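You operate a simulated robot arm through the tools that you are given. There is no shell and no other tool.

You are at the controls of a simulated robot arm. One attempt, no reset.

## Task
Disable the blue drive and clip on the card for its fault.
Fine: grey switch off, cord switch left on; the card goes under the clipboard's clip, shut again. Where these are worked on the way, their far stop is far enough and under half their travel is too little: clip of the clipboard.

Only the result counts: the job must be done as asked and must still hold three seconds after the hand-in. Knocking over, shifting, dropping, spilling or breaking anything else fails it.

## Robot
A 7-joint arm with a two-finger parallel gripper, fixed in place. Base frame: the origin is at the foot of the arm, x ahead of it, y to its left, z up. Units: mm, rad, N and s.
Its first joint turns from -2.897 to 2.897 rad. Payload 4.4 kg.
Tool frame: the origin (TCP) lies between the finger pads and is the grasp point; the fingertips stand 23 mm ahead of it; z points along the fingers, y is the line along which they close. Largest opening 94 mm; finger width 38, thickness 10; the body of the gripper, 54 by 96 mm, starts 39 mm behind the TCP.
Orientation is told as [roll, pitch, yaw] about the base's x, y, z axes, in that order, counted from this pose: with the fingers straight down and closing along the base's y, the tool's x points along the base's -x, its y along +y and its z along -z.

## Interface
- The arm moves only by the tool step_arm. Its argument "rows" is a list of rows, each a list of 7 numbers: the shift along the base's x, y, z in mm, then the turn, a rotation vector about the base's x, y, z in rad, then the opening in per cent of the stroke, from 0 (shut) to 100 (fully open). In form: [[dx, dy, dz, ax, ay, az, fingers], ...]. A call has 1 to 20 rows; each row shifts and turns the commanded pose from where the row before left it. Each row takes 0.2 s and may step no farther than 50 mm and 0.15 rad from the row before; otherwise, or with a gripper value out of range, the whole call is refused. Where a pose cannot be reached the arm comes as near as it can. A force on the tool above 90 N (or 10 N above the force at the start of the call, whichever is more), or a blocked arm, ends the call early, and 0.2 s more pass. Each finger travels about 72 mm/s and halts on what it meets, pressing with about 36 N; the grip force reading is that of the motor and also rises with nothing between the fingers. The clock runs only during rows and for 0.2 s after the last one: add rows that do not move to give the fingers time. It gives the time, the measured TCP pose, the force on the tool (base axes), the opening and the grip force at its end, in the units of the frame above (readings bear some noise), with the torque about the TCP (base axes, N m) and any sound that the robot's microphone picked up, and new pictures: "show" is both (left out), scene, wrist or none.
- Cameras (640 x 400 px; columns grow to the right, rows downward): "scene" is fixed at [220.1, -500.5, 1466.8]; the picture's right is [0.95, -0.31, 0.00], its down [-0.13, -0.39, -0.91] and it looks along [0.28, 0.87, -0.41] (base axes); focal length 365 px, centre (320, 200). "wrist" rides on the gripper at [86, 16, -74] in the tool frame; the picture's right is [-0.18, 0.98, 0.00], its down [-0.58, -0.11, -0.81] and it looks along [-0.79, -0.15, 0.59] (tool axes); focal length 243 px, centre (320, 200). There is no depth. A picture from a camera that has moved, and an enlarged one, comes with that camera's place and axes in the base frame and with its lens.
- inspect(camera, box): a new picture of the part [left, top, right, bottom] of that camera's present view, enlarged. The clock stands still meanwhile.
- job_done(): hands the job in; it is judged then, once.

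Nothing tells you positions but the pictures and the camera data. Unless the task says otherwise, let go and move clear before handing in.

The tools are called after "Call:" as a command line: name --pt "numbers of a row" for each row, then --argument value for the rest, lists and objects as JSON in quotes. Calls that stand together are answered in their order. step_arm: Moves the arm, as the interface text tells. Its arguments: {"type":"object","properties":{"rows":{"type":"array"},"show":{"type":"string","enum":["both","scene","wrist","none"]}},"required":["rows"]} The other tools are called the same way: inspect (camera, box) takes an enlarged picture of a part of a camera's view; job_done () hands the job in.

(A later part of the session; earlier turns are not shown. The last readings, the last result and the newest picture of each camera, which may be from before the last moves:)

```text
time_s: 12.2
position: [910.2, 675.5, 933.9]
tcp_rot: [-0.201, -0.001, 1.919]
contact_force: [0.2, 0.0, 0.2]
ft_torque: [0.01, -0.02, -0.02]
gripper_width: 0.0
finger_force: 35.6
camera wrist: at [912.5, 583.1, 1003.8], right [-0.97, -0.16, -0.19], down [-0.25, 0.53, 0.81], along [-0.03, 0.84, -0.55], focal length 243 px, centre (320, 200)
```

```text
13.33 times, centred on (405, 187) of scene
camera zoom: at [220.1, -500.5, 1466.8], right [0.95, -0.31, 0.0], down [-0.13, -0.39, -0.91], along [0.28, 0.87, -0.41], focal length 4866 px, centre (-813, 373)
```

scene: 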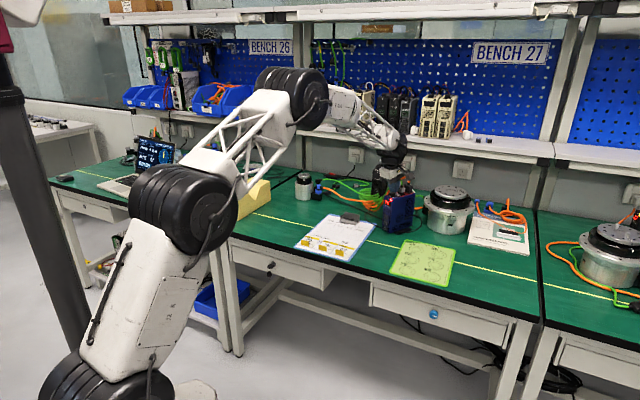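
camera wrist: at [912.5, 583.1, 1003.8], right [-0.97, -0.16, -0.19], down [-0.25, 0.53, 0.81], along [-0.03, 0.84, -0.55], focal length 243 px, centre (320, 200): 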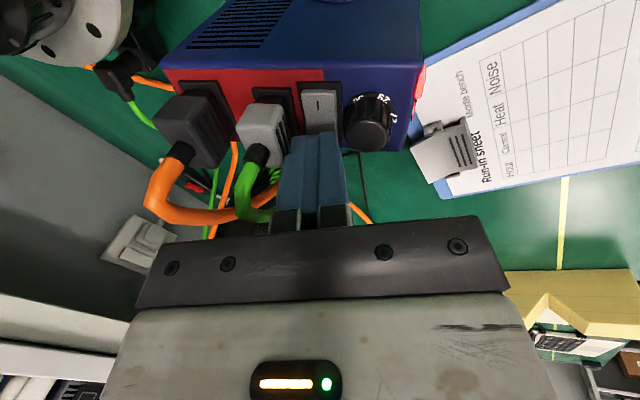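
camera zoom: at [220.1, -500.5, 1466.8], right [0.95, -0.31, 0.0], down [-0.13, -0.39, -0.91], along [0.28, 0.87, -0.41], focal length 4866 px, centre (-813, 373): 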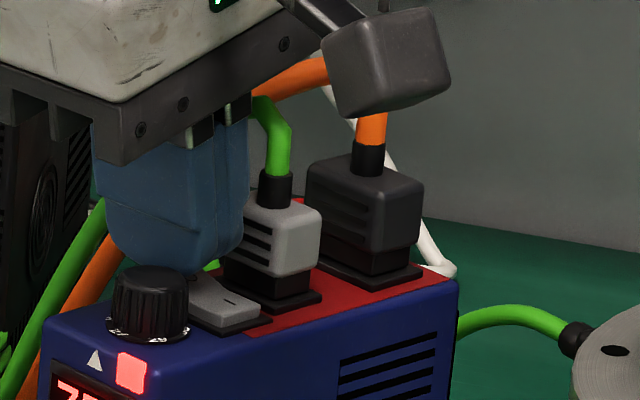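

The tip now covers the O half, with no contact yet. I'll continue down in 1 mm steps.

Call:
step_arm --pt "0 0 -1 0 0 0 0" --pt "0 0 0 0 0 0 0" --show "none"

Call:
step_arm --pt "0 0 -1 0 0 0 0" --pt "0 0 0 0 0 0 0" --show "none"

Call:
step_arm --pt "0 0 -1 0 0 0 0" --pt "0 0 0 0 0 0 0" --show "none"

Call:
step_arm --pt "0 0 -1 0 0 0 0" --pt "0 0 0 0 0 0 0" --show "none"

Call:
inspect --camera "wrist" --box '[260, 60, 420, 170]'

Call:
inspect --camera "scene" --box '[390, 172, 420, 202]'

```text
time_s: 12.8
position: [910.8, 674.5, 934.0]
tcp_rot: [-0.2, -0.001, 1.923]
contact_force: [0.5, 0.5, 1.4]
ft_torque: [0.01, 0.02, 0.01]
gripper_width: 0.0
finger_force: 35.7
```

```text
time_s: 13.4
position: [911.6, 674.1, 931.7]
tcp_rot: [-0.199, -0.002, 1.921]
contact_force: [-0.6, 1.2, 2.2]
ft_torque: [0.01, 0.03, -0.01]
gripper_width: 0.0
finger_force: 35.9
```

```text
time_s: 14.0
position: [910.9, 675.7, 931.4]
tcp_rot: [-0.2, -0.001, 1.921]
contact_force: [-0.6, 0.7, 7.2]
ft_torque: [-0.16, 0.01, 0.01]
gripper_width: 0.0
finger_force: 35.7
```

```text
time_s: 14.6
position: [910.7, 675.3, 932.4]
tcp_rot: [-0.202, -0.002, 1.922]
contact_force: [0.7, 1.3, 17.8]
ft_torque: [-0.26, -0.04, -0.02]
gripper_width: 0.0
finger_force: 35.9
```

```text
3.64 times, centred on (340, 115) of wrist
camera zoom: at [912.2, 583.1, 1001.5], right [-0.97, -0.16, -0.2], down [-0.25, 0.53, 0.81], along [-0.02, 0.84, -0.55], focal length 882 px, centre (247, 509)
```

zoom: 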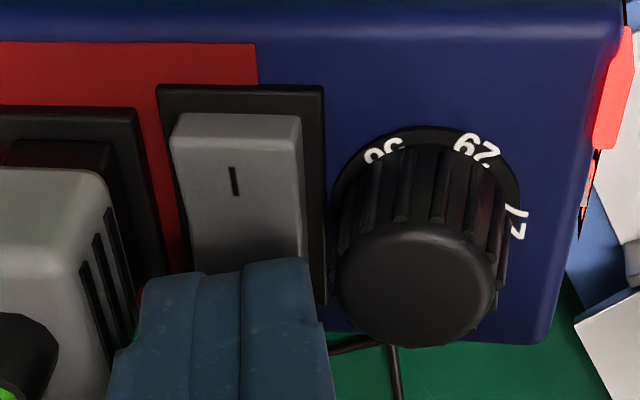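

```text
13.33 times, centred on (405, 187) of scene
camera zoom: at [220.1, -500.5, 1466.8], right [0.95, -0.31, 0.0], down [-0.13, -0.39, -0.91], along [0.28, 0.87, -0.41], focal length 4866 px, centre (-813, 373)
```

zoom: 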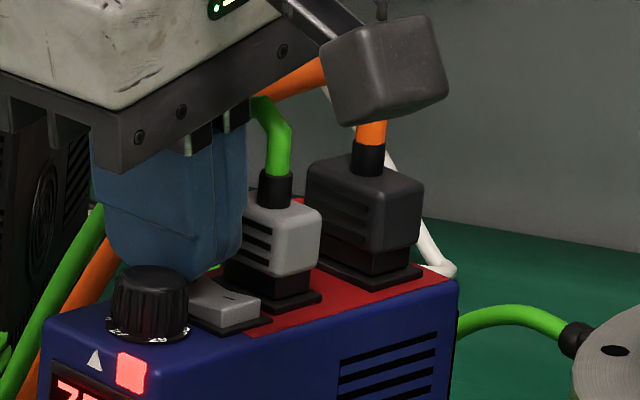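

There's contact at about 18 N and the I end looks to be rising, but the lamp is still lit. I'll press slightly more.

Call:
step_arm --pt "0 0 -1 0 0 0 0" --pt "0 0 0 0 0 0 0" --show "none"

Call:
inspect --camera "wrist" --box '[260, 60, 420, 170]'

Call:
inspect --camera "scene" --box '[385, 175, 415, 205]'

```text
time_s: 15.2
position: [911.5, 675.1, 931.2]
tcp_rot: [-0.203, -0.002, 1.922]
contact_force: [-3.8, 1.4, 33.2]
ft_torque: [-0.48, 0.07, -0.03]
gripper_width: 0.0
finger_force: 36.2
```

```text
3.64 times, centred on (340, 115) of wrist
camera zoom: at [912.3, 583.1, 1001.3], right [-0.97, -0.16, -0.2], down [-0.25, 0.53, 0.81], along [-0.02, 0.84, -0.55], focal length 882 px, centre (247, 509)
```

zoom: 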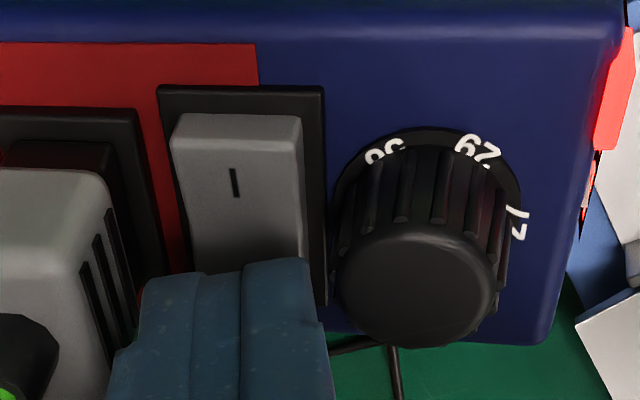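

```text
13.33 times, centred on (400, 190) of scene
camera zoom: at [220.1, -500.5, 1466.8], right [0.95, -0.31, 0.0], down [-0.13, -0.39, -0.91], along [0.28, 0.87, -0.41], focal length 4866 px, centre (-747, 333)
```

zoom: 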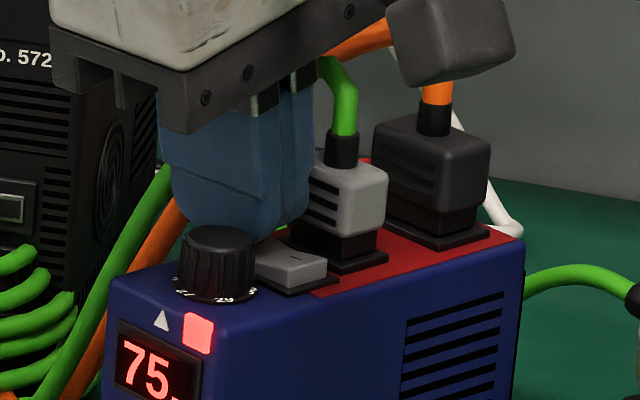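

The torque puts the contact near the rocker's pivot, so the tip sits too far right. I'll lift a little and look at the rocker's state.

Call:
step_arm --pt "0 0 4 0 0 0 0" --pt "-1 3 6 0 0 0 0" --pt "-1.1 2.9 0 0 0 0 0" --pt "0 0 0 0 0 0 0" --show "none"

Call:
inspect --camera "wrist" --box '[260, 60, 420, 170]'

Call:
inspect --camera "scene" --box '[385, 175, 415, 205]'

```text
time_s: 16.2
position: [908.7, 680.9, 938.1]
tcp_rot: [-0.198, 0.0, 1.923]
contact_force: [0.6, -0.5, -0.2]
ft_torque: [0.0, 0.0, 0.0]
gripper_width: 0.0
finger_force: 35.6
```

```text
3.64 times, centred on (340, 115) of wrist
camera zoom: at [910.2, 588.8, 1008.5], right [-0.97, -0.16, -0.19], down [-0.25, 0.53, 0.81], along [-0.03, 0.83, -0.55], focal length 882 px, centre (247, 509)
```

zoom: 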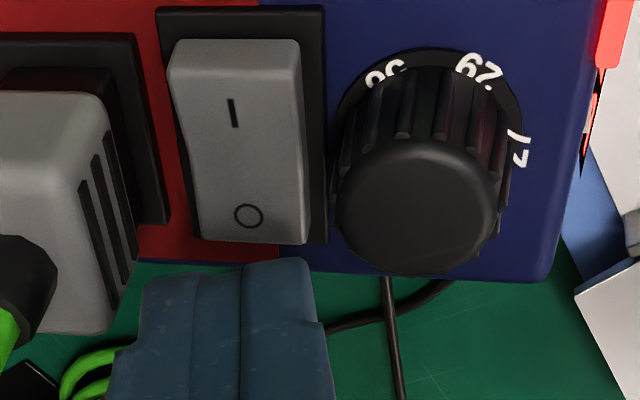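

```text
13.33 times, centred on (400, 190) of scene
camera zoom: at [220.1, -500.5, 1466.8], right [0.95, -0.31, 0.0], down [-0.13, -0.39, -0.91], along [0.28, 0.87, -0.41], focal length 4866 px, centre (-747, 333)
```

zoom: 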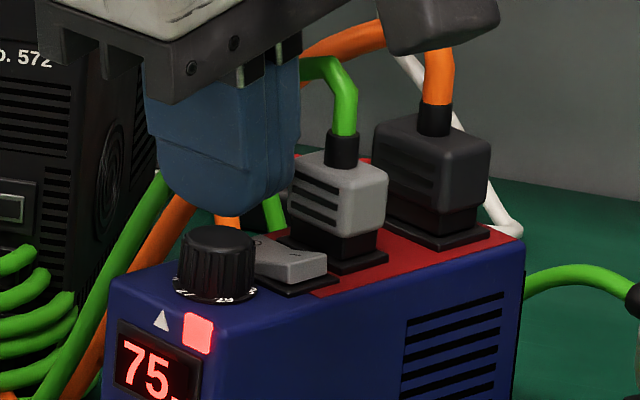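

The rocker has flipped: the I end is now raised and O is down. To be sure it's at its stop, I'll press the O end once more, further left, gently.

Call:
step_arm --pt "0 0 -3 0 0 0 0" --pt "0 0 -3 0 0 0 0" --pt "0 0 0 0 0 0 0" --show "none"

Call:
step_arm --pt "0 0 -1.5 0 0 0 0" --pt "0 0 0 0 0 0 0" --show "none"

Call:
step_arm --pt "0 0 -1 0 0 0 0" --pt "0 0 0 0 0 0 0" --show "none"

Call:
step_arm --pt "0 0 -1 0 0 0 0" --pt "0 0 0 0 0 0 0" --show "none"

Call:
inspect --camera "scene" --box '[385, 175, 415, 205]'

```text
time_s: 17.0
position: [909.7, 681.0, 932.1]
tcp_rot: [-0.201, -0.001, 1.922]
contact_force: [-0.5, 0.5, 0.8]
ft_torque: [0.02, -0.01, 0.01]
gripper_width: 0.0
finger_force: 35.8
```

```text
time_s: 17.6
position: [909.2, 680.4, 931.6]
tcp_rot: [-0.199, -0.002, 1.921]
contact_force: [-0.4, -0.3, 1.0]
ft_torque: [-0.03, 0.0, -0.01]
gripper_width: 0.0
finger_force: 36.1
```

```text
time_s: 18.2
position: [909.3, 681.6, 931.7]
tcp_rot: [-0.202, -0.006, 1.924]
contact_force: [-1.5, -0.1, 9.4]
ft_torque: [-0.18, 0.03, 0.0]
gripper_width: 0.0
finger_force: 36.1
```

```text
time_s: 18.8
position: [910.2, 680.8, 931.4]
tcp_rot: [-0.204, -0.001, 1.922]
contact_force: [0.9, 0.4, 20.3]
ft_torque: [-0.33, -0.03, -0.02]
gripper_width: 0.0
finger_force: 35.9
```

```text
13.33 times, centred on (400, 190) of scene
camera zoom: at [220.1, -500.5, 1466.8], right [0.95, -0.31, 0.0], down [-0.13, -0.39, -0.91], along [0.28, 0.87, -0.41], focal length 4866 px, centre (-747, 333)
```

zoom: 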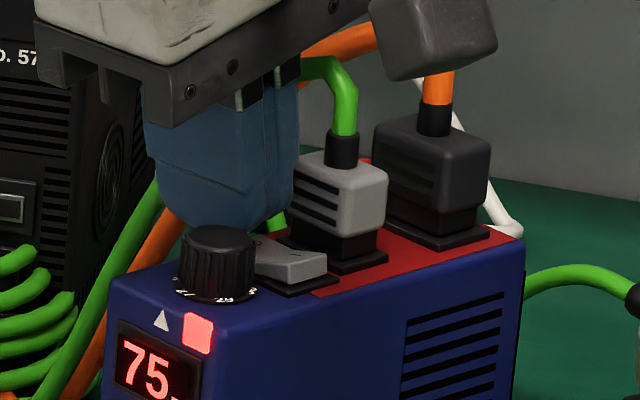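

The O half is firmly at its stop. I'll lift straight up and clear, restore the tool orientation to yaw 45° vertical, and recheck the switch.

Call:
step_arm --pt "0 0 10 0 0 0 0" --pt "0 0 30 0 0 0 0" --pt "0 0 40 0 0 0 0" --pt "0 0 40 -0.0342 0.094 0 0" --pt "0 0 0 -0.0342 0.094 0 0" --pt "-30 -20 10 0 0 -0.1419 0" --pt "-30 -20 10 0 0 -0.1419 0" --pt "-30 -20 10 0 0 -0.1419 0" --pt "-30 -20 10 0 0 -0.1419 0" --pt "-30 -20 10 0 0 -0.1419 0" --pt "0 0 0 0 0 -0.1419 0" --pt "0 0 0 0 0 -0.1419 0" --pt "0 0 0 0 0 -0.1419 0" --pt "0 0 0 0 0 0 0"

Call:
inspect --camera "wrist" --box '[260, 60, 400, 200]'

Call:
inspect --camera "scene" --box '[380, 170, 420, 200]'

```text
time_s: 21.8
position: [759.1, 580.6, 1099.1]
tcp_rot: [-0.001, -0.002, 0.783]
contact_force: [0.5, -0.1, 0.5]
ft_torque: [0.01, 0.01, 0.02]
gripper_width: 0.1
finger_force: 36.0
camera wrist: at [686.9, 531.0, 1173.7], right [-0.56, 0.83, 0.0], down [0.49, 0.33, 0.81], along [0.67, 0.46, -0.59], focal length 243 px, centre (320, 200)
```

scene: 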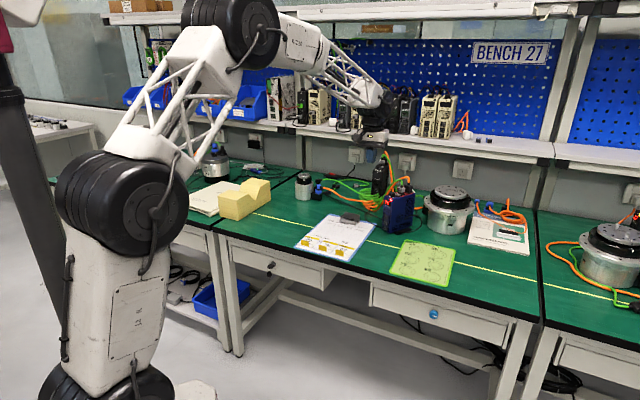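
wrist: 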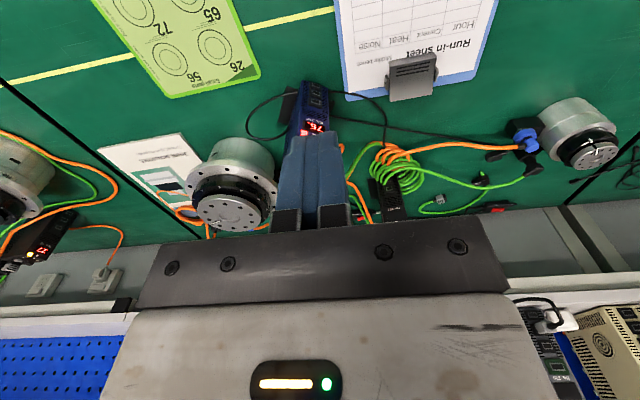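

```text
2.86 times, centred on (330, 130) of wrist
camera zoom: at [686.9, 531.0, 1173.7], right [-0.56, 0.83, 0.0], down [0.49, 0.33, 0.81], along [0.67, 0.46, -0.59], focal length 693 px, centre (291, 400)
```

zoom: 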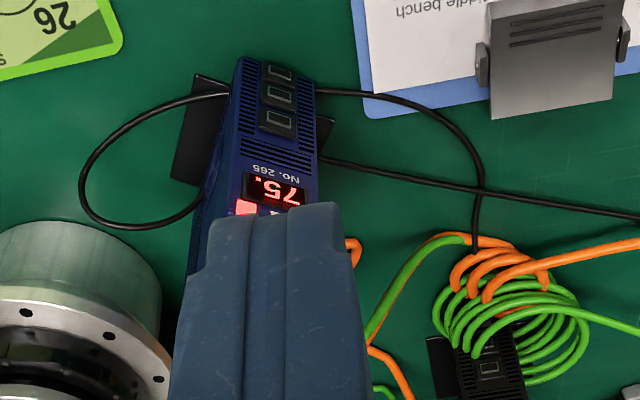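

```text
13.33 times, centred on (400, 185) of scene
camera zoom: at [220.1, -500.5, 1466.8], right [0.95, -0.31, 0.0], down [-0.13, -0.39, -0.91], along [0.28, 0.87, -0.41], focal length 4866 px, centre (-747, 400)
```

zoom: 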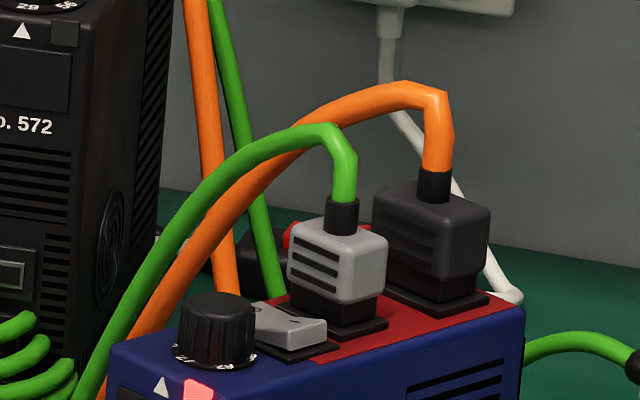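

The grey switch now reads off (I end raised). The display stays lit because the cord switch is still on, as asked. The clip's lever edge is at r≈1123, z≈778, with its pivot near r≈1094, so I'll go above the lever with a 0.3 rad outward lean.

Call:
step_arm --pt "5 36 -10 0 0 0 0" --pt "5 36 -10 0 0 0 0" --pt "5 36 -10 0 0 0 0" --pt "5 36 -10 0 0 0 0" --pt "5 36 -10 0 0 0 0" --pt "5 36 -10 0 0 0 0" --pt "4 0 -40 0.106 -0.106 0 0" --pt "0 0 -40 0.106 -0.106 0 0" --pt "0 0 -40 0 0 0 0" --pt "0 0 -19 0 0 0 0" --pt "0 0 0 0 0 0 0"

Call:
inspect --camera "scene" --box '[310, 170, 390, 230]'

Call:
inspect --camera "wrist" --box '[220, 0, 420, 150]'

```text
time_s: 24.2
position: [793.9, 796.8, 900.1]
tcp_rot: [0.0, -0.303, 0.786]
contact_force: [0.2, 0.2, -0.2]
ft_torque: [0.02, -0.01, 0.02]
gripper_width: 0.2
finger_force: 36.0
camera wrist: at [708.6, 734.1, 946.0], right [-0.57, 0.82, 0.06], down [0.3, 0.15, 0.94], along [0.76, 0.55, -0.33], focal length 243 px, centre (320, 200)
```

scene: 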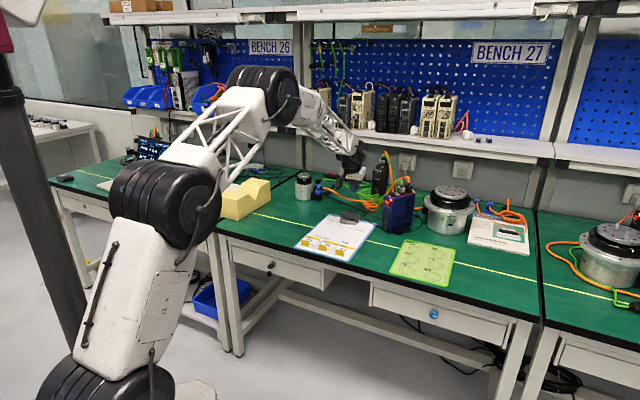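
wrist: 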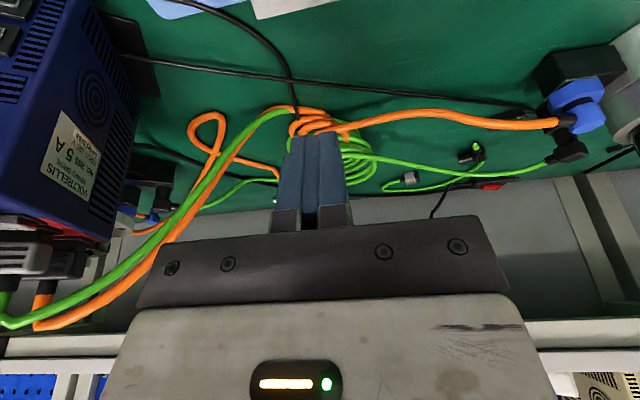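

```text
6.67 times, centred on (350, 200) of scene
camera zoom: at [220.1, -500.5, 1466.8], right [0.95, -0.31, 0.0], down [-0.13, -0.39, -0.91], along [0.28, 0.87, -0.41], focal length 2433 px, centre (120, 200)
```

zoom: 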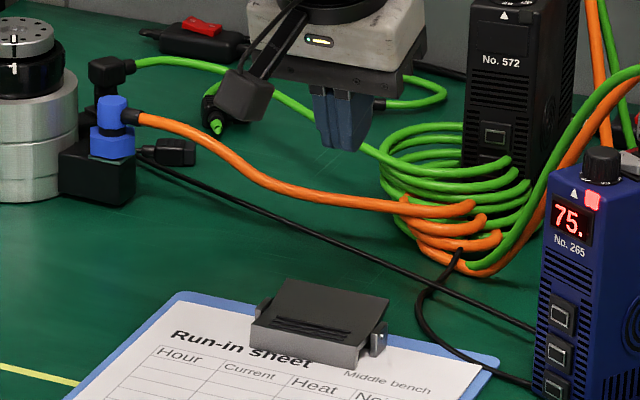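

```text
2.67 times, centred on (320, 75) of wrist
camera zoom: at [708.6, 734.1, 946.0], right [-0.57, 0.82, 0.06], down [0.3, 0.15, 0.94], along [0.76, 0.55, -0.33], focal length 647 px, centre (320, 533)
```

zoom: 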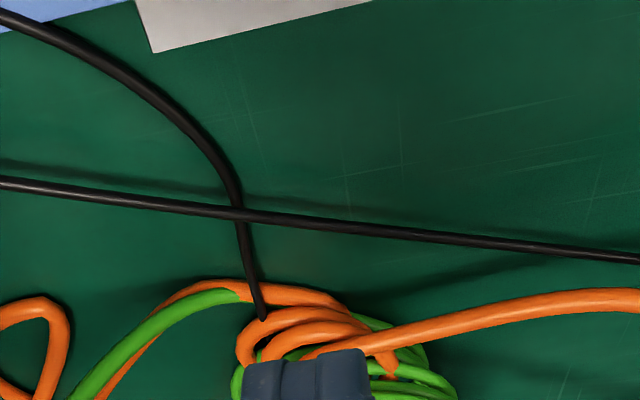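

The rear lever corner position is confirmed from this view too. I'm descending to just above the lever.

Call:
step_arm --pt "0 0 -40 0 0 0 0" --pt "0 0 -40 0 0 0 0" --pt "0 0 -8 0 0 0 0" --pt "0 0 0 0 0 0 0"

Call:
inspect --camera "scene" --box '[325, 190, 375, 230]'

Call:
inspect --camera "wrist" --box '[220, 40, 420, 190]'

```text
time_s: 25.2
position: [793.5, 797.9, 812.3]
tcp_rot: [0.0, -0.3, 0.785]
contact_force: [-0.6, -0.3, 0.7]
ft_torque: [0.02, 0.01, -0.01]
gripper_width: 0.0
finger_force: 36.4
camera wrist: at [708.1, 734.9, 858.1], right [-0.57, 0.82, 0.06], down [0.3, 0.15, 0.94], along [0.76, 0.55, -0.33], focal length 243 px, centre (320, 200)
```

scene: 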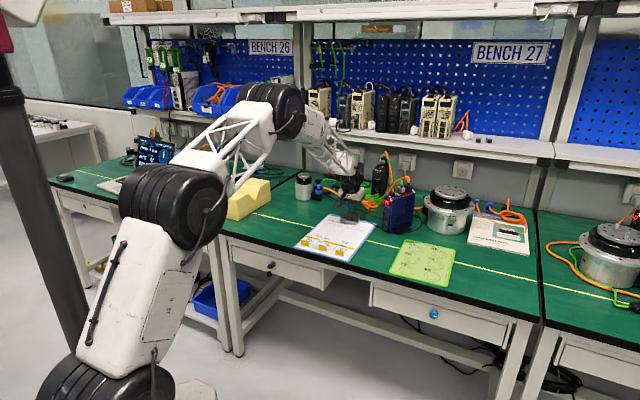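
wrist: 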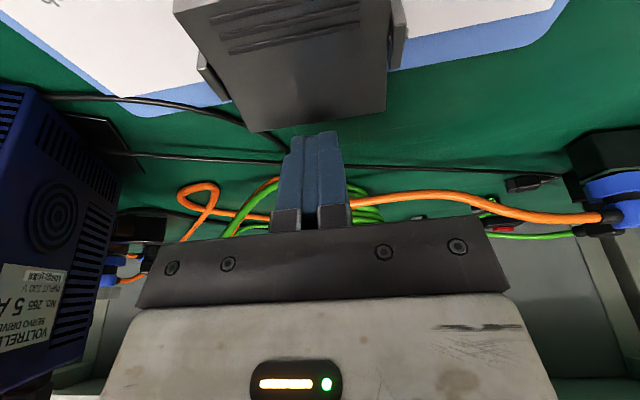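

```text
10.00 times, centred on (350, 210) of scene
camera zoom: at [220.1, -500.5, 1466.8], right [0.95, -0.31, 0.0], down [-0.13, -0.39, -0.91], along [0.28, 0.87, -0.41], focal length 3649 px, centre (20, 100)
```

zoom: 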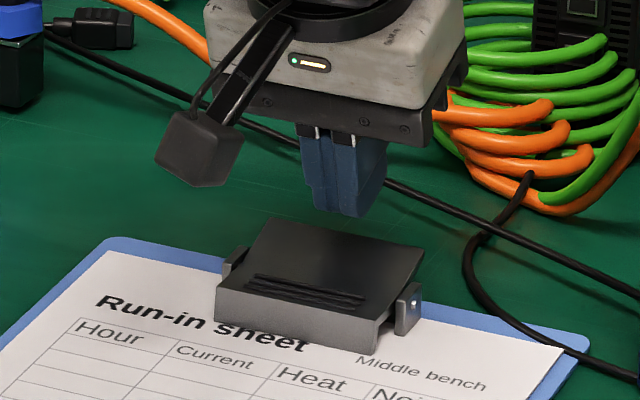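

```text
2.67 times, centred on (320, 115) of wrist
camera zoom: at [708.1, 734.9, 858.1], right [-0.57, 0.82, 0.06], down [0.3, 0.15, 0.94], along [0.76, 0.55, -0.33], focal length 647 px, centre (320, 427)
```

zoom: 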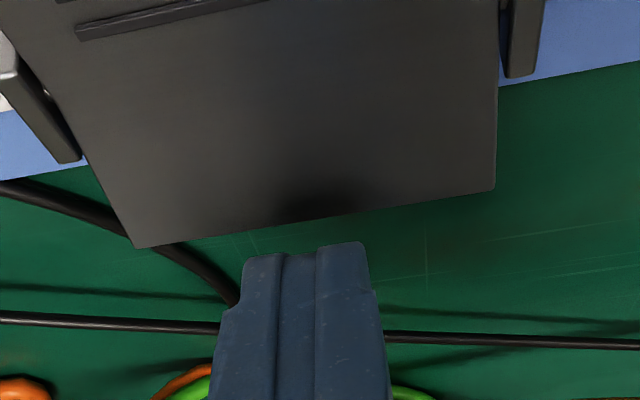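

The chamfered tip would just miss the lever edge, so I'll move 8 mm inward and then press down in steps with force checks.

Call:
step_arm --pt "-5.7 -6.3 0 0 0 0 0" --pt "0 0 -5 0 0 0 0" --pt "0 0 -4 0 0 0 0" --pt "0 0 0 0 0 0 0" --show "none"

Call:
step_arm --pt "0 0 -2 0 0 0 0" --pt "0 0 -2 0 0 0 0" --pt "0 0 0 0 0 0 0" --show "none"

Call:
step_arm --pt "0 0 -2 0 0 0 0" --pt "0 0 0 0 0 0 0" --show "none"

Call:
inspect --camera "scene" --box '[325, 190, 375, 230]'

```text
time_s: 26.2
position: [787.3, 790.1, 803.9]
tcp_rot: [-0.002, -0.301, 0.787]
contact_force: [0.4, 0.0, 0.0]
ft_torque: [-0.03, -0.01, -0.01]
gripper_width: 0.0
finger_force: 36.1
```

```text
time_s: 27.0
position: [787.5, 791.5, 798.8]
tcp_rot: [0.0, -0.303, 0.786]
contact_force: [-1.9, 0.1, 6.9]
ft_torque: [-0.05, 0.15, -0.03]
gripper_width: 0.0
finger_force: 35.4
```

```text
time_s: 27.6
position: [787.0, 790.7, 797.4]
tcp_rot: [0.0, -0.299, 0.786]
contact_force: [-0.5, -0.7, 0.1]
ft_torque: [0.0, 0.0, 0.0]
gripper_width: 0.1
finger_force: 36.3
```

```text
10.00 times, centred on (350, 210) of scene
camera zoom: at [220.1, -500.5, 1466.8], right [0.95, -0.31, 0.0], down [-0.13, -0.39, -0.91], along [0.28, 0.87, -0.41], focal length 3649 px, centre (20, 100)
```

zoom: 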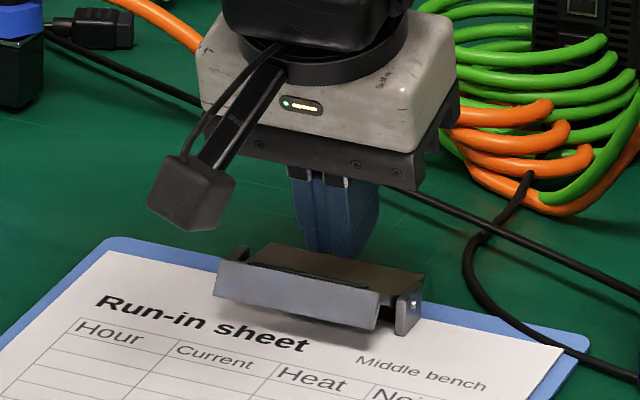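

The jaw has lifted off the paper with a snap and the force dropped to zero. I'll press a little further to find the far stop.

Call:
step_arm --pt "0 0 -2 0 0 0 0" --pt "0 0 -2 0 0 0 0" --pt "0 0 0 0 0 0 0" --show "none"

Call:
step_arm --pt "0 0 -2 0 0 0 0" --pt "0 0 -2 0 0 0 0" --pt "0 0 0 0 0 0 0" --show "none"

Call:
inspect --camera "scene" --box '[325, 190, 375, 230]'

```text
time_s: 28.4
position: [787.5, 790.3, 797.0]
tcp_rot: [0.0, -0.304, 0.786]
contact_force: [-0.6, -2.2, 20.7]
ft_torque: [-0.21, 0.22, 0.05]
gripper_width: 0.2
finger_force: 36.5
```

```text
time_s: 29.2
position: [788.4, 791.6, 794.9]
tcp_rot: [0.001, -0.306, 0.784]
contact_force: [-4.9, -6.6, 71.5]
ft_torque: [-0.73, 0.7, 0.01]
gripper_width: 0.0
finger_force: 35.9
```

```text
10.00 times, centred on (350, 210) of scene
camera zoom: at [220.1, -500.5, 1466.8], right [0.95, -0.31, 0.0], down [-0.13, -0.39, -0.91], along [0.28, 0.87, -0.41], focal length 3649 px, centre (20, 100)
```

zoom: 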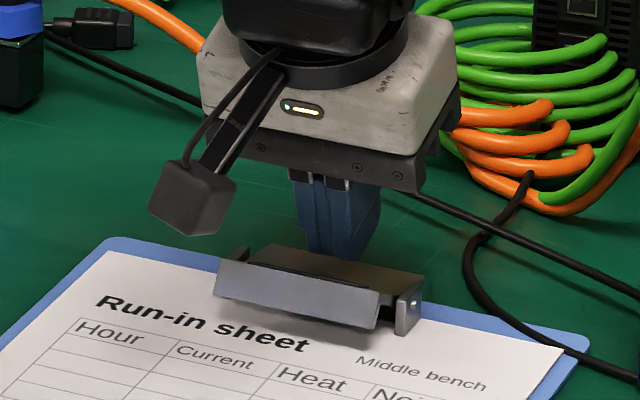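

The clip is at its far stop. I'll release upward and see whether it stays open.

Call:
step_arm --pt "0 0 6 0 0 0 0" --pt "0 0 4 0 0 0 0" --pt "0 0 20 0 0 0 0" --pt "0 0 30 0 0 0 0" --pt "0 0 0 0 0 0 0"

Call:
inspect --camera "scene" --box '[325, 190, 375, 230]'

Call:
inspect --camera "scene" --box '[280, 200, 390, 275]'

```text
time_s: 30.4
position: [786.9, 789.4, 848.4]
tcp_rot: [-0.001, -0.298, 0.784]
contact_force: [0.5, 0.2, -0.1]
ft_torque: [0.02, 0.03, 0.0]
gripper_width: 0.0
finger_force: 36.2
camera wrist: at [702.1, 727.3, 893.7], right [-0.57, 0.82, 0.05], down [0.3, 0.15, 0.94], along [0.76, 0.55, -0.33], focal length 243 px, centre (320, 200)
```

scene: 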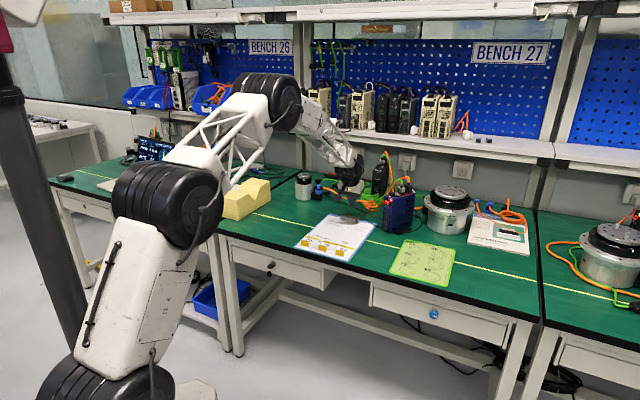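
wrist: 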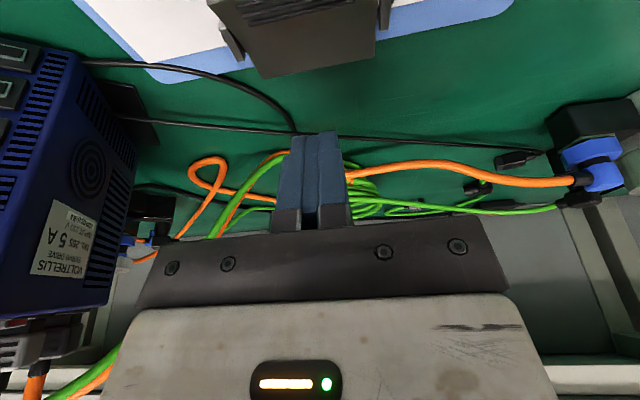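

```text
10.00 times, centred on (350, 210) of scene
camera zoom: at [220.1, -500.5, 1466.8], right [0.95, -0.31, 0.0], down [-0.13, -0.39, -0.91], along [0.28, 0.87, -0.41], focal length 3649 px, centre (20, 100)
```

zoom: 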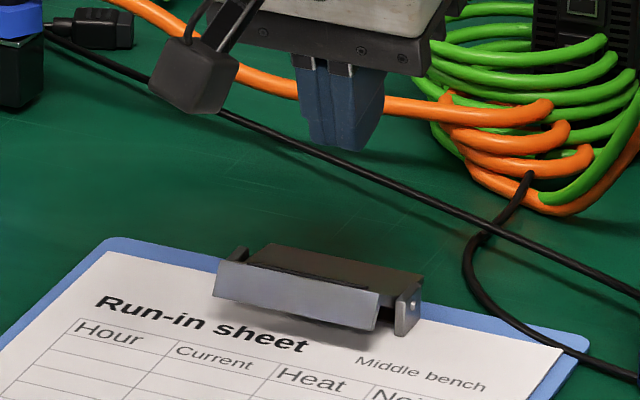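

```text
5.33 times, centred on (335, 238) of scene
camera zoom: at [220.1, -500.5, 1466.8], right [0.95, -0.31, 0.0], down [-0.13, -0.39, -0.91], along [0.28, 0.87, -0.41], focal length 1946 px, centre (240, 0)
```

zoom: 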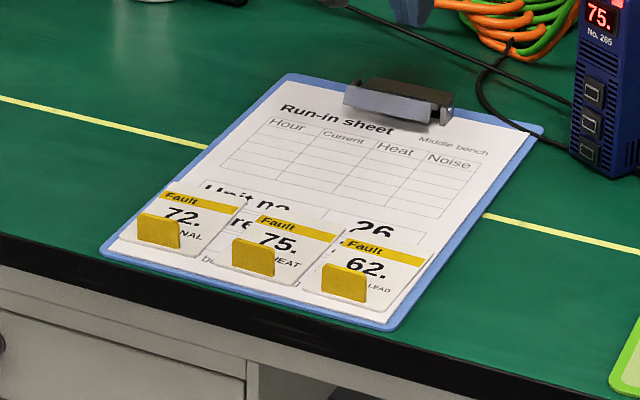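

The clip stays open by itself. Now for card 75, which lies at r≈824–913 with an upright yellow tab at its near end. I'll move over it with the tool vertical and yaw 135°, so the fingers close radially on the tab.

Call:
step_arm --pt "-10 -10 40 0 0 0 0" --pt "-25 -25 20 -0.106 0.106 0 0" --pt "-25 -25 10 -0.106 0.106 0 0" --pt "-20 -20 0 0 0 0.1428 0" --pt "-20 -20 0 0 0 0.1428 20" --pt "-20 -20 0 0 0 0.1428 50" --pt "-20 -20 0 0 0 0.1428 50" --pt "-20 -20 0 0 0 0.1428 50" --pt "-20 -20 0 0 0 0.1428 50" --pt "-18.6 -24 0 0 0 0.1428 50" --pt "0 0 0 0 0 0.1428 50" --pt "0 0 0 0 0 0.1428 50" --pt "0 0 0 0 0 0.1428 50" --pt "0 0 0 0 0 0.1428 50" --pt "0 0 0 0 0 0 50"

Call:
inspect --camera "wrist" --box '[220, 0, 420, 150]'

Call:
inspect --camera "scene" --box '[290, 190, 390, 265]'

```text
time_s: 33.6
position: [588.2, 586.4, 919.0]
tcp_rot: [-0.001, -0.003, 2.359]
contact_force: [0.7, 0.5, -0.1]
ft_torque: [0.01, 0.03, -0.01]
gripper_width: 47.0
finger_force: 0.1
camera wrist: at [638.9, 513.8, 993.9], right [-0.82, -0.57, 0.0], down [-0.33, 0.49, 0.81], along [-0.46, 0.67, -0.59], focal length 243 px, centre (320, 200)
```

scene: 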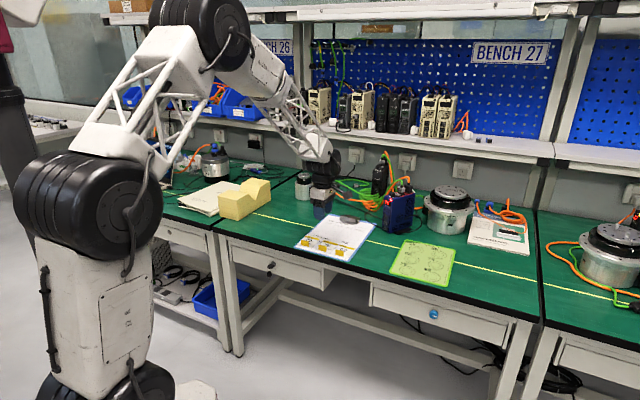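
wrist: 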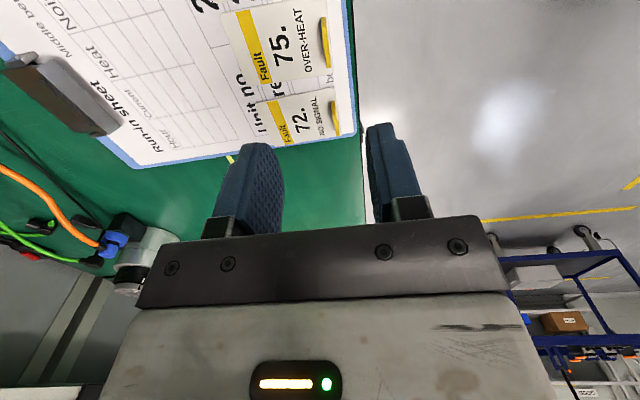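

```text
2.67 times, centred on (320, 75) of wrist
camera zoom: at [638.9, 513.8, 993.9], right [-0.82, -0.57, 0.0], down [-0.33, 0.49, 0.81], along [-0.46, 0.67, -0.59], focal length 647 px, centre (320, 533)
```

zoom: 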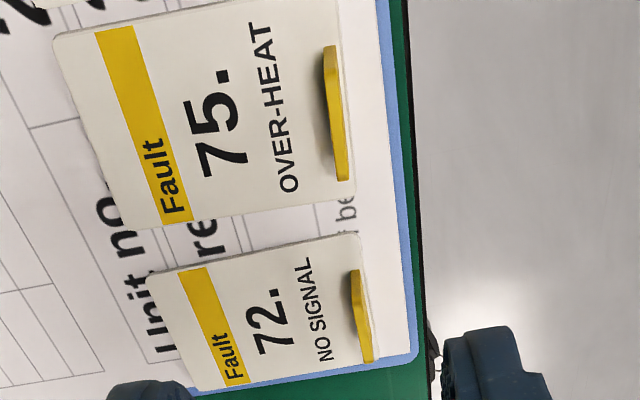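

```text
5.33 times, centred on (340, 228) of scene
camera zoom: at [220.1, -500.5, 1466.8], right [0.95, -0.31, 0.0], down [-0.13, -0.39, -0.91], along [0.28, 0.87, -0.41], focal length 1946 px, centre (213, 53)
```

zoom: 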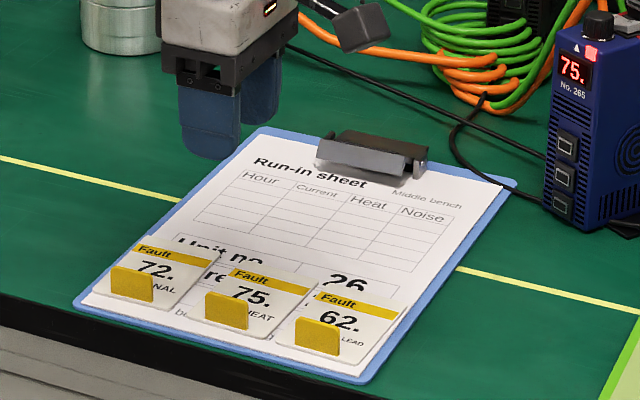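

Card 75's tab is about 38 mm wide, centred near (585, 580.5), and the card is turned about 3.5° relative to the board. I'll align to it, descend to a hover, and check.

Call:
step_arm --pt "-3.2 -5.9 -20 0 0 -0.064 50" --pt "0 0 -40 0 0 0 50" --pt "0 0 -40 0 0 0 50" --pt "0 0 -14 0 0 0 50" --pt "0 0 0 0 0 0 50"

Call:
inspect --camera "wrist" --box '[220, 60, 420, 210]'

Call:
inspect --camera "scene" --box '[300, 215, 350, 265]'

```text
time_s: 34.8
position: [585.2, 580.7, 804.8]
tcp_rot: [0.001, -0.003, 2.292]
contact_force: [0.4, -0.1, 0.1]
ft_torque: [0.0, -0.01, -0.01]
gripper_width: 47.0
finger_force: 0.1
camera wrist: at [631.0, 504.6, 879.7], right [-0.86, -0.51, 0.0], down [-0.3, 0.51, 0.81], along [-0.41, 0.69, -0.59], focal length 243 px, centre (320, 200)
```

scene: 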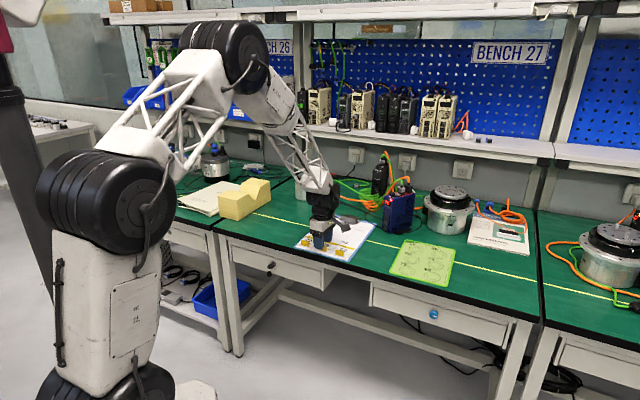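
wrist: 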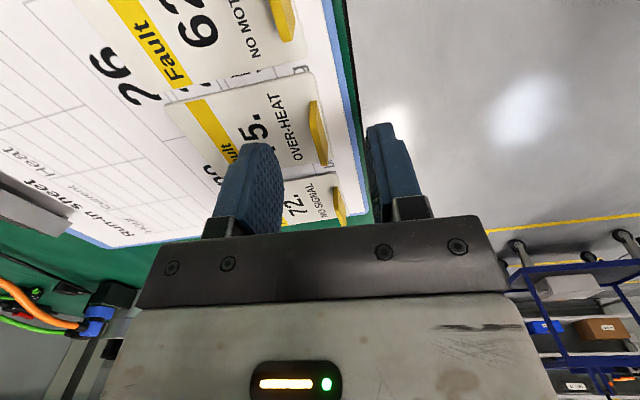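

```text
2.67 times, centred on (320, 135) of wrist
camera zoom: at [631.0, 504.6, 879.7], right [-0.86, -0.51, 0.0], down [-0.3, 0.51, 0.81], along [-0.41, 0.69, -0.59], focal length 647 px, centre (320, 373)
```

zoom: 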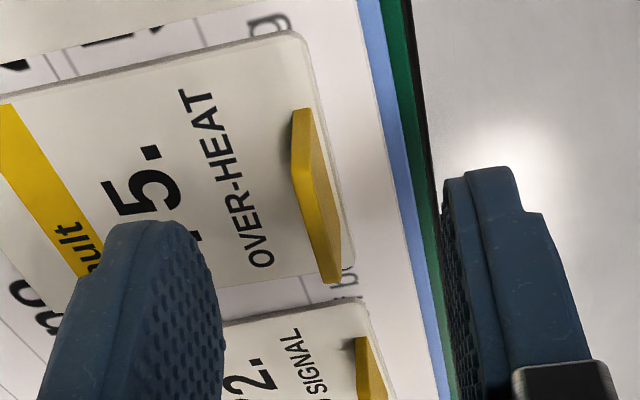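

```text
8.00 times, centred on (325, 240) of scene
camera zoom: at [220.1, -500.5, 1466.8], right [0.95, -0.31, 0.0], down [-0.13, -0.39, -0.91], along [0.28, 0.87, -0.41], focal length 2919 px, centre (280, -120)
```

zoom: 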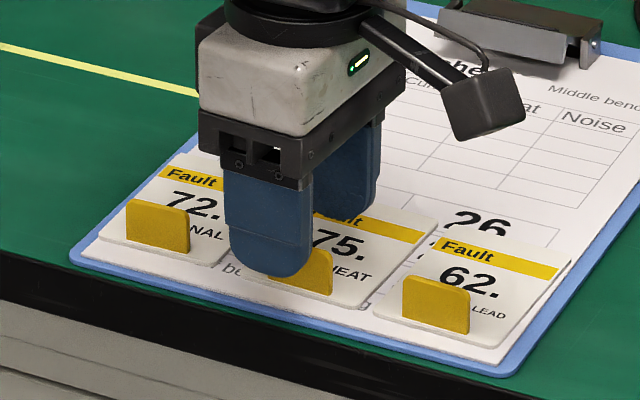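

The tab is well centred between the pads. I'll descend in stages with force checks.

Call:
step_arm --pt "0 0 -9 0 0 0 50" --pt "0 0 -9 0 0 0 50" --pt "0 0 0 0 0 0 50"

Call:
inspect --camera "wrist" --box '[220, 60, 420, 210]'

Call:
inspect --camera "scene" --box '[300, 220, 350, 260]'

```text
time_s: 35.6
position: [585.8, 580.7, 786.5]
tcp_rot: [0.001, -0.002, 2.291]
contact_force: [0.1, 0.4, 0.4]
ft_torque: [0.05, -0.01, 0.03]
gripper_width: 47.3
finger_force: 0.0
camera wrist: at [631.4, 505.1, 861.7], right [-0.86, -0.51, 0.0], down [-0.3, 0.51, 0.81], along [-0.41, 0.69, -0.59], focal length 243 px, centre (320, 200)
```

scene: 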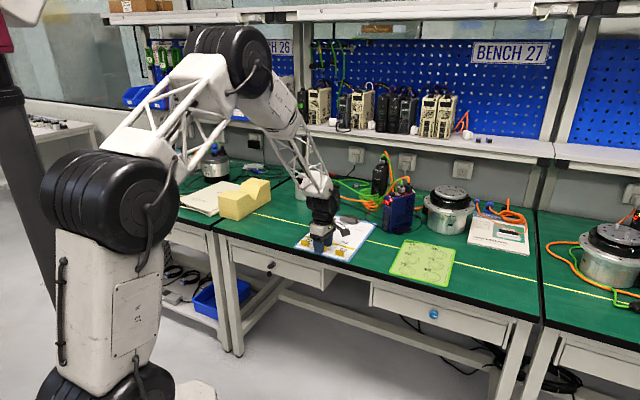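
wrist: 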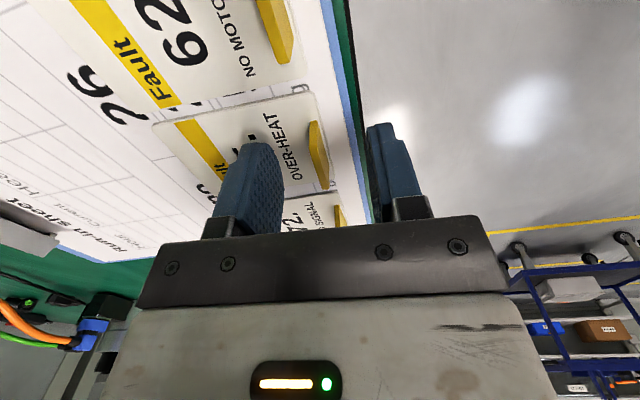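

```text
2.67 times, centred on (320, 135) of wrist
camera zoom: at [631.4, 505.1, 861.7], right [-0.86, -0.51, 0.0], down [-0.3, 0.51, 0.81], along [-0.41, 0.69, -0.59], focal length 647 px, centre (320, 373)
```

zoom: 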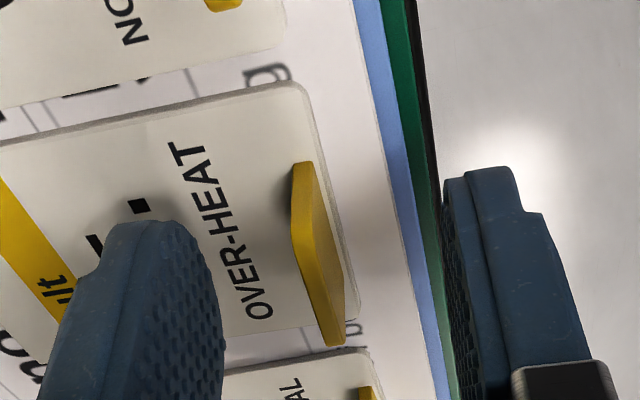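

```text
10.00 times, centred on (325, 240) of scene
camera zoom: at [220.1, -500.5, 1466.8], right [0.95, -0.31, 0.0], down [-0.13, -0.39, -0.91], along [0.28, 0.87, -0.41], focal length 3649 px, centre (270, -200)
```

zoom: 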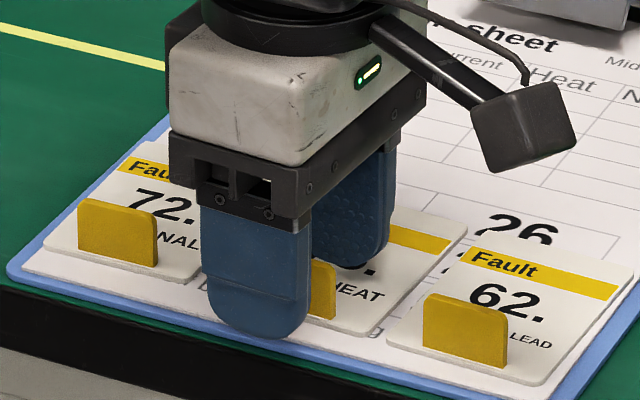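

The alignment is good along both axes. I'm lowering the last few millimetres and closing on the tab.

Call:
step_arm --pt "0 0 -3 0 0 0 50" --pt "0 0 -2.5 0 0 0 50" --pt "0 0 0 0 0 0 50" --show "none"

Call:
inspect --camera "scene" --box '[300, 220, 350, 260]'

Call:
inspect --camera "wrist" --box '[220, 60, 420, 210]'

```text
time_s: 36.4
position: [585.6, 581.0, 781.1]
tcp_rot: [0.0, -0.001, 2.29]
contact_force: [0.2, -0.1, -0.2]
ft_torque: [0.01, 0.01, -0.01]
gripper_width: 47.1
finger_force: 0.0
```

```text
10.00 times, centred on (325, 240) of scene
camera zoom: at [220.1, -500.5, 1466.8], right [0.95, -0.31, 0.0], down [-0.13, -0.39, -0.91], along [0.28, 0.87, -0.41], focal length 3649 px, centre (270, -200)
```

zoom: 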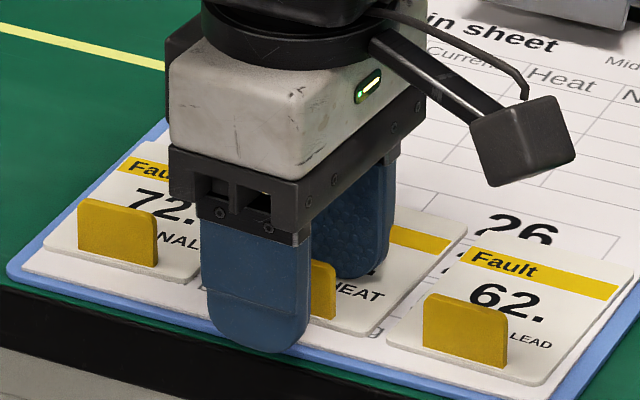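

```text
2.67 times, centred on (320, 135) of wrist
camera zoom: at [631.2, 504.9, 856.4], right [-0.86, -0.51, 0.0], down [-0.3, 0.51, 0.81], along [-0.41, 0.69, -0.59], focal length 647 px, centre (320, 373)
```

zoom: 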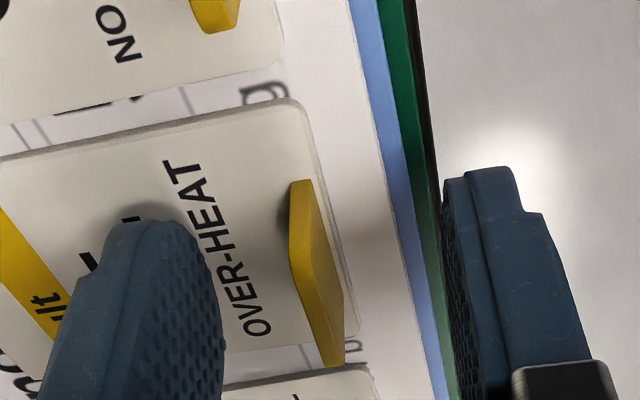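

The fingertips are just above the card surface with no contact, so I'm closing on the tab.

Call:
step_arm --pt "0 0 0 0 0 0 25" --pt "0 0 0 0 0 0 0" --pt "0 0 0 0 0 0 0" --pt "0 0 0 0 0 0 0" --show "none"

Call:
inspect --camera "wrist" --box '[220, 60, 420, 210]'

Call:
inspect --camera "scene" --box '[300, 220, 350, 260]'

```text
time_s: 37.4
position: [585.1, 581.1, 781.9]
tcp_rot: [-0.001, -0.002, 2.292]
contact_force: [-0.3, 0.2, 0.3]
ft_torque: [0.0, -0.03, -0.02]
gripper_width: 2.6
finger_force: 36.2
```

```text
2.67 times, centred on (320, 135) of wrist
camera zoom: at [631.2, 504.9, 856.5], right [-0.86, -0.51, 0.0], down [-0.3, 0.51, 0.81], along [-0.41, 0.69, -0.59], focal length 647 px, centre (320, 373)
```

zoom: 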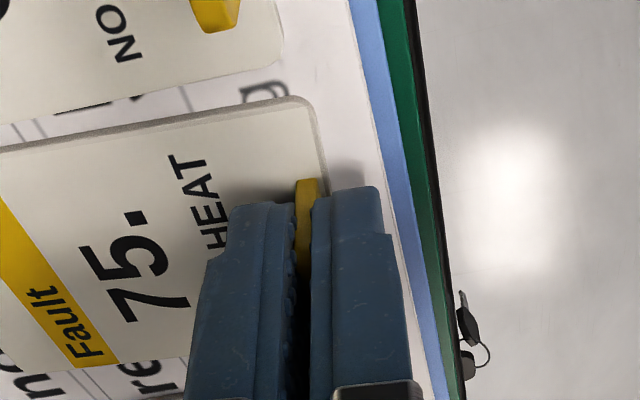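

```text
10.00 times, centred on (325, 240) of scene
camera zoom: at [220.1, -500.5, 1466.8], right [0.95, -0.31, 0.0], down [-0.13, -0.39, -0.91], along [0.28, 0.87, -0.41], focal length 3649 px, centre (270, -200)
```

zoom: 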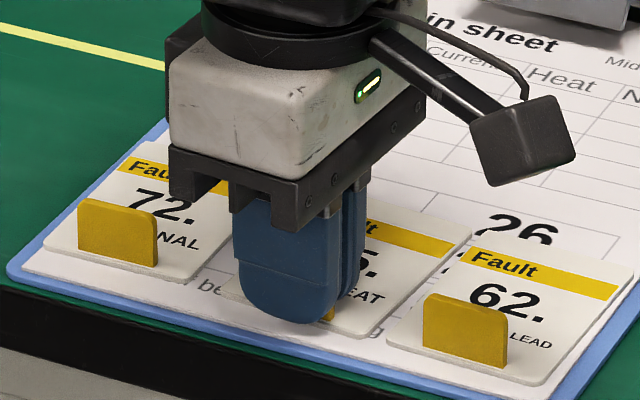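

The tab is gripped (opening 2.6 mm). I'll lift slightly and check that the card follows level.

Call:
step_arm --pt "0 0 4 0 0 0 0" --pt "0 0 4 0 0 0 0" --pt "0 0 4 0 0 0 0" --pt "0 0 0 0 0 0 0"

Call:
inspect --camera "wrist" --box '[120, 0, 420, 210]'

Call:
inspect --camera "scene" --box '[290, 195, 390, 265]'

```text
time_s: 38.4
position: [585.4, 580.6, 794.8]
tcp_rot: [0.0, -0.001, 2.292]
contact_force: [0.0, -0.1, -0.8]
ft_torque: [-0.02, -0.01, 0.0]
gripper_width: 2.4
finger_force: 36.0
camera wrist: at [631.3, 505.0, 868.8], right [-0.86, -0.51, 0.0], down [-0.3, 0.51, 0.81], along [-0.41, 0.69, -0.59], focal length 243 px, centre (320, 200)
```

scene: 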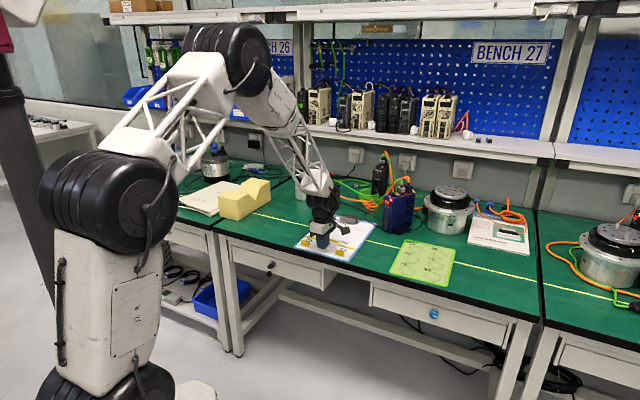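
wrist: 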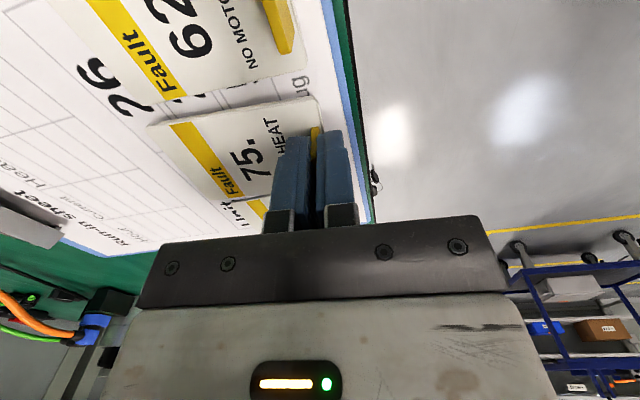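

```text
1.90 times, centred on (270, 105) of wrist
camera zoom: at [631.3, 505.0, 868.8], right [-0.86, -0.51, 0.0], down [-0.3, 0.51, 0.81], along [-0.41, 0.69, -0.59], focal length 462 px, centre (415, 381)
```

zoom: 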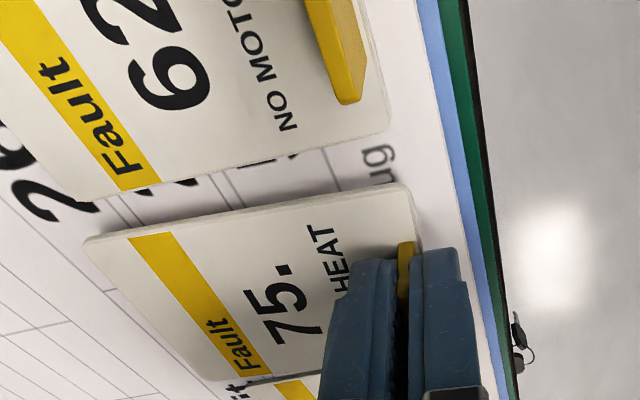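

```text
5.71 times, centred on (340, 230) of scene
camera zoom: at [220.1, -500.5, 1466.8], right [0.95, -0.31, 0.0], down [-0.13, -0.39, -0.91], along [0.28, 0.87, -0.41], focal length 2085 px, centre (206, 29)
```

zoom: 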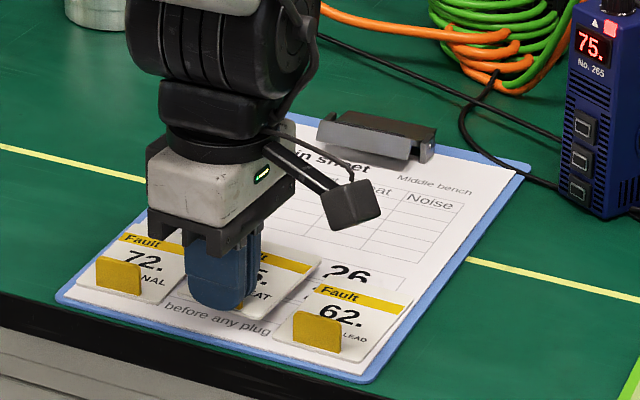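

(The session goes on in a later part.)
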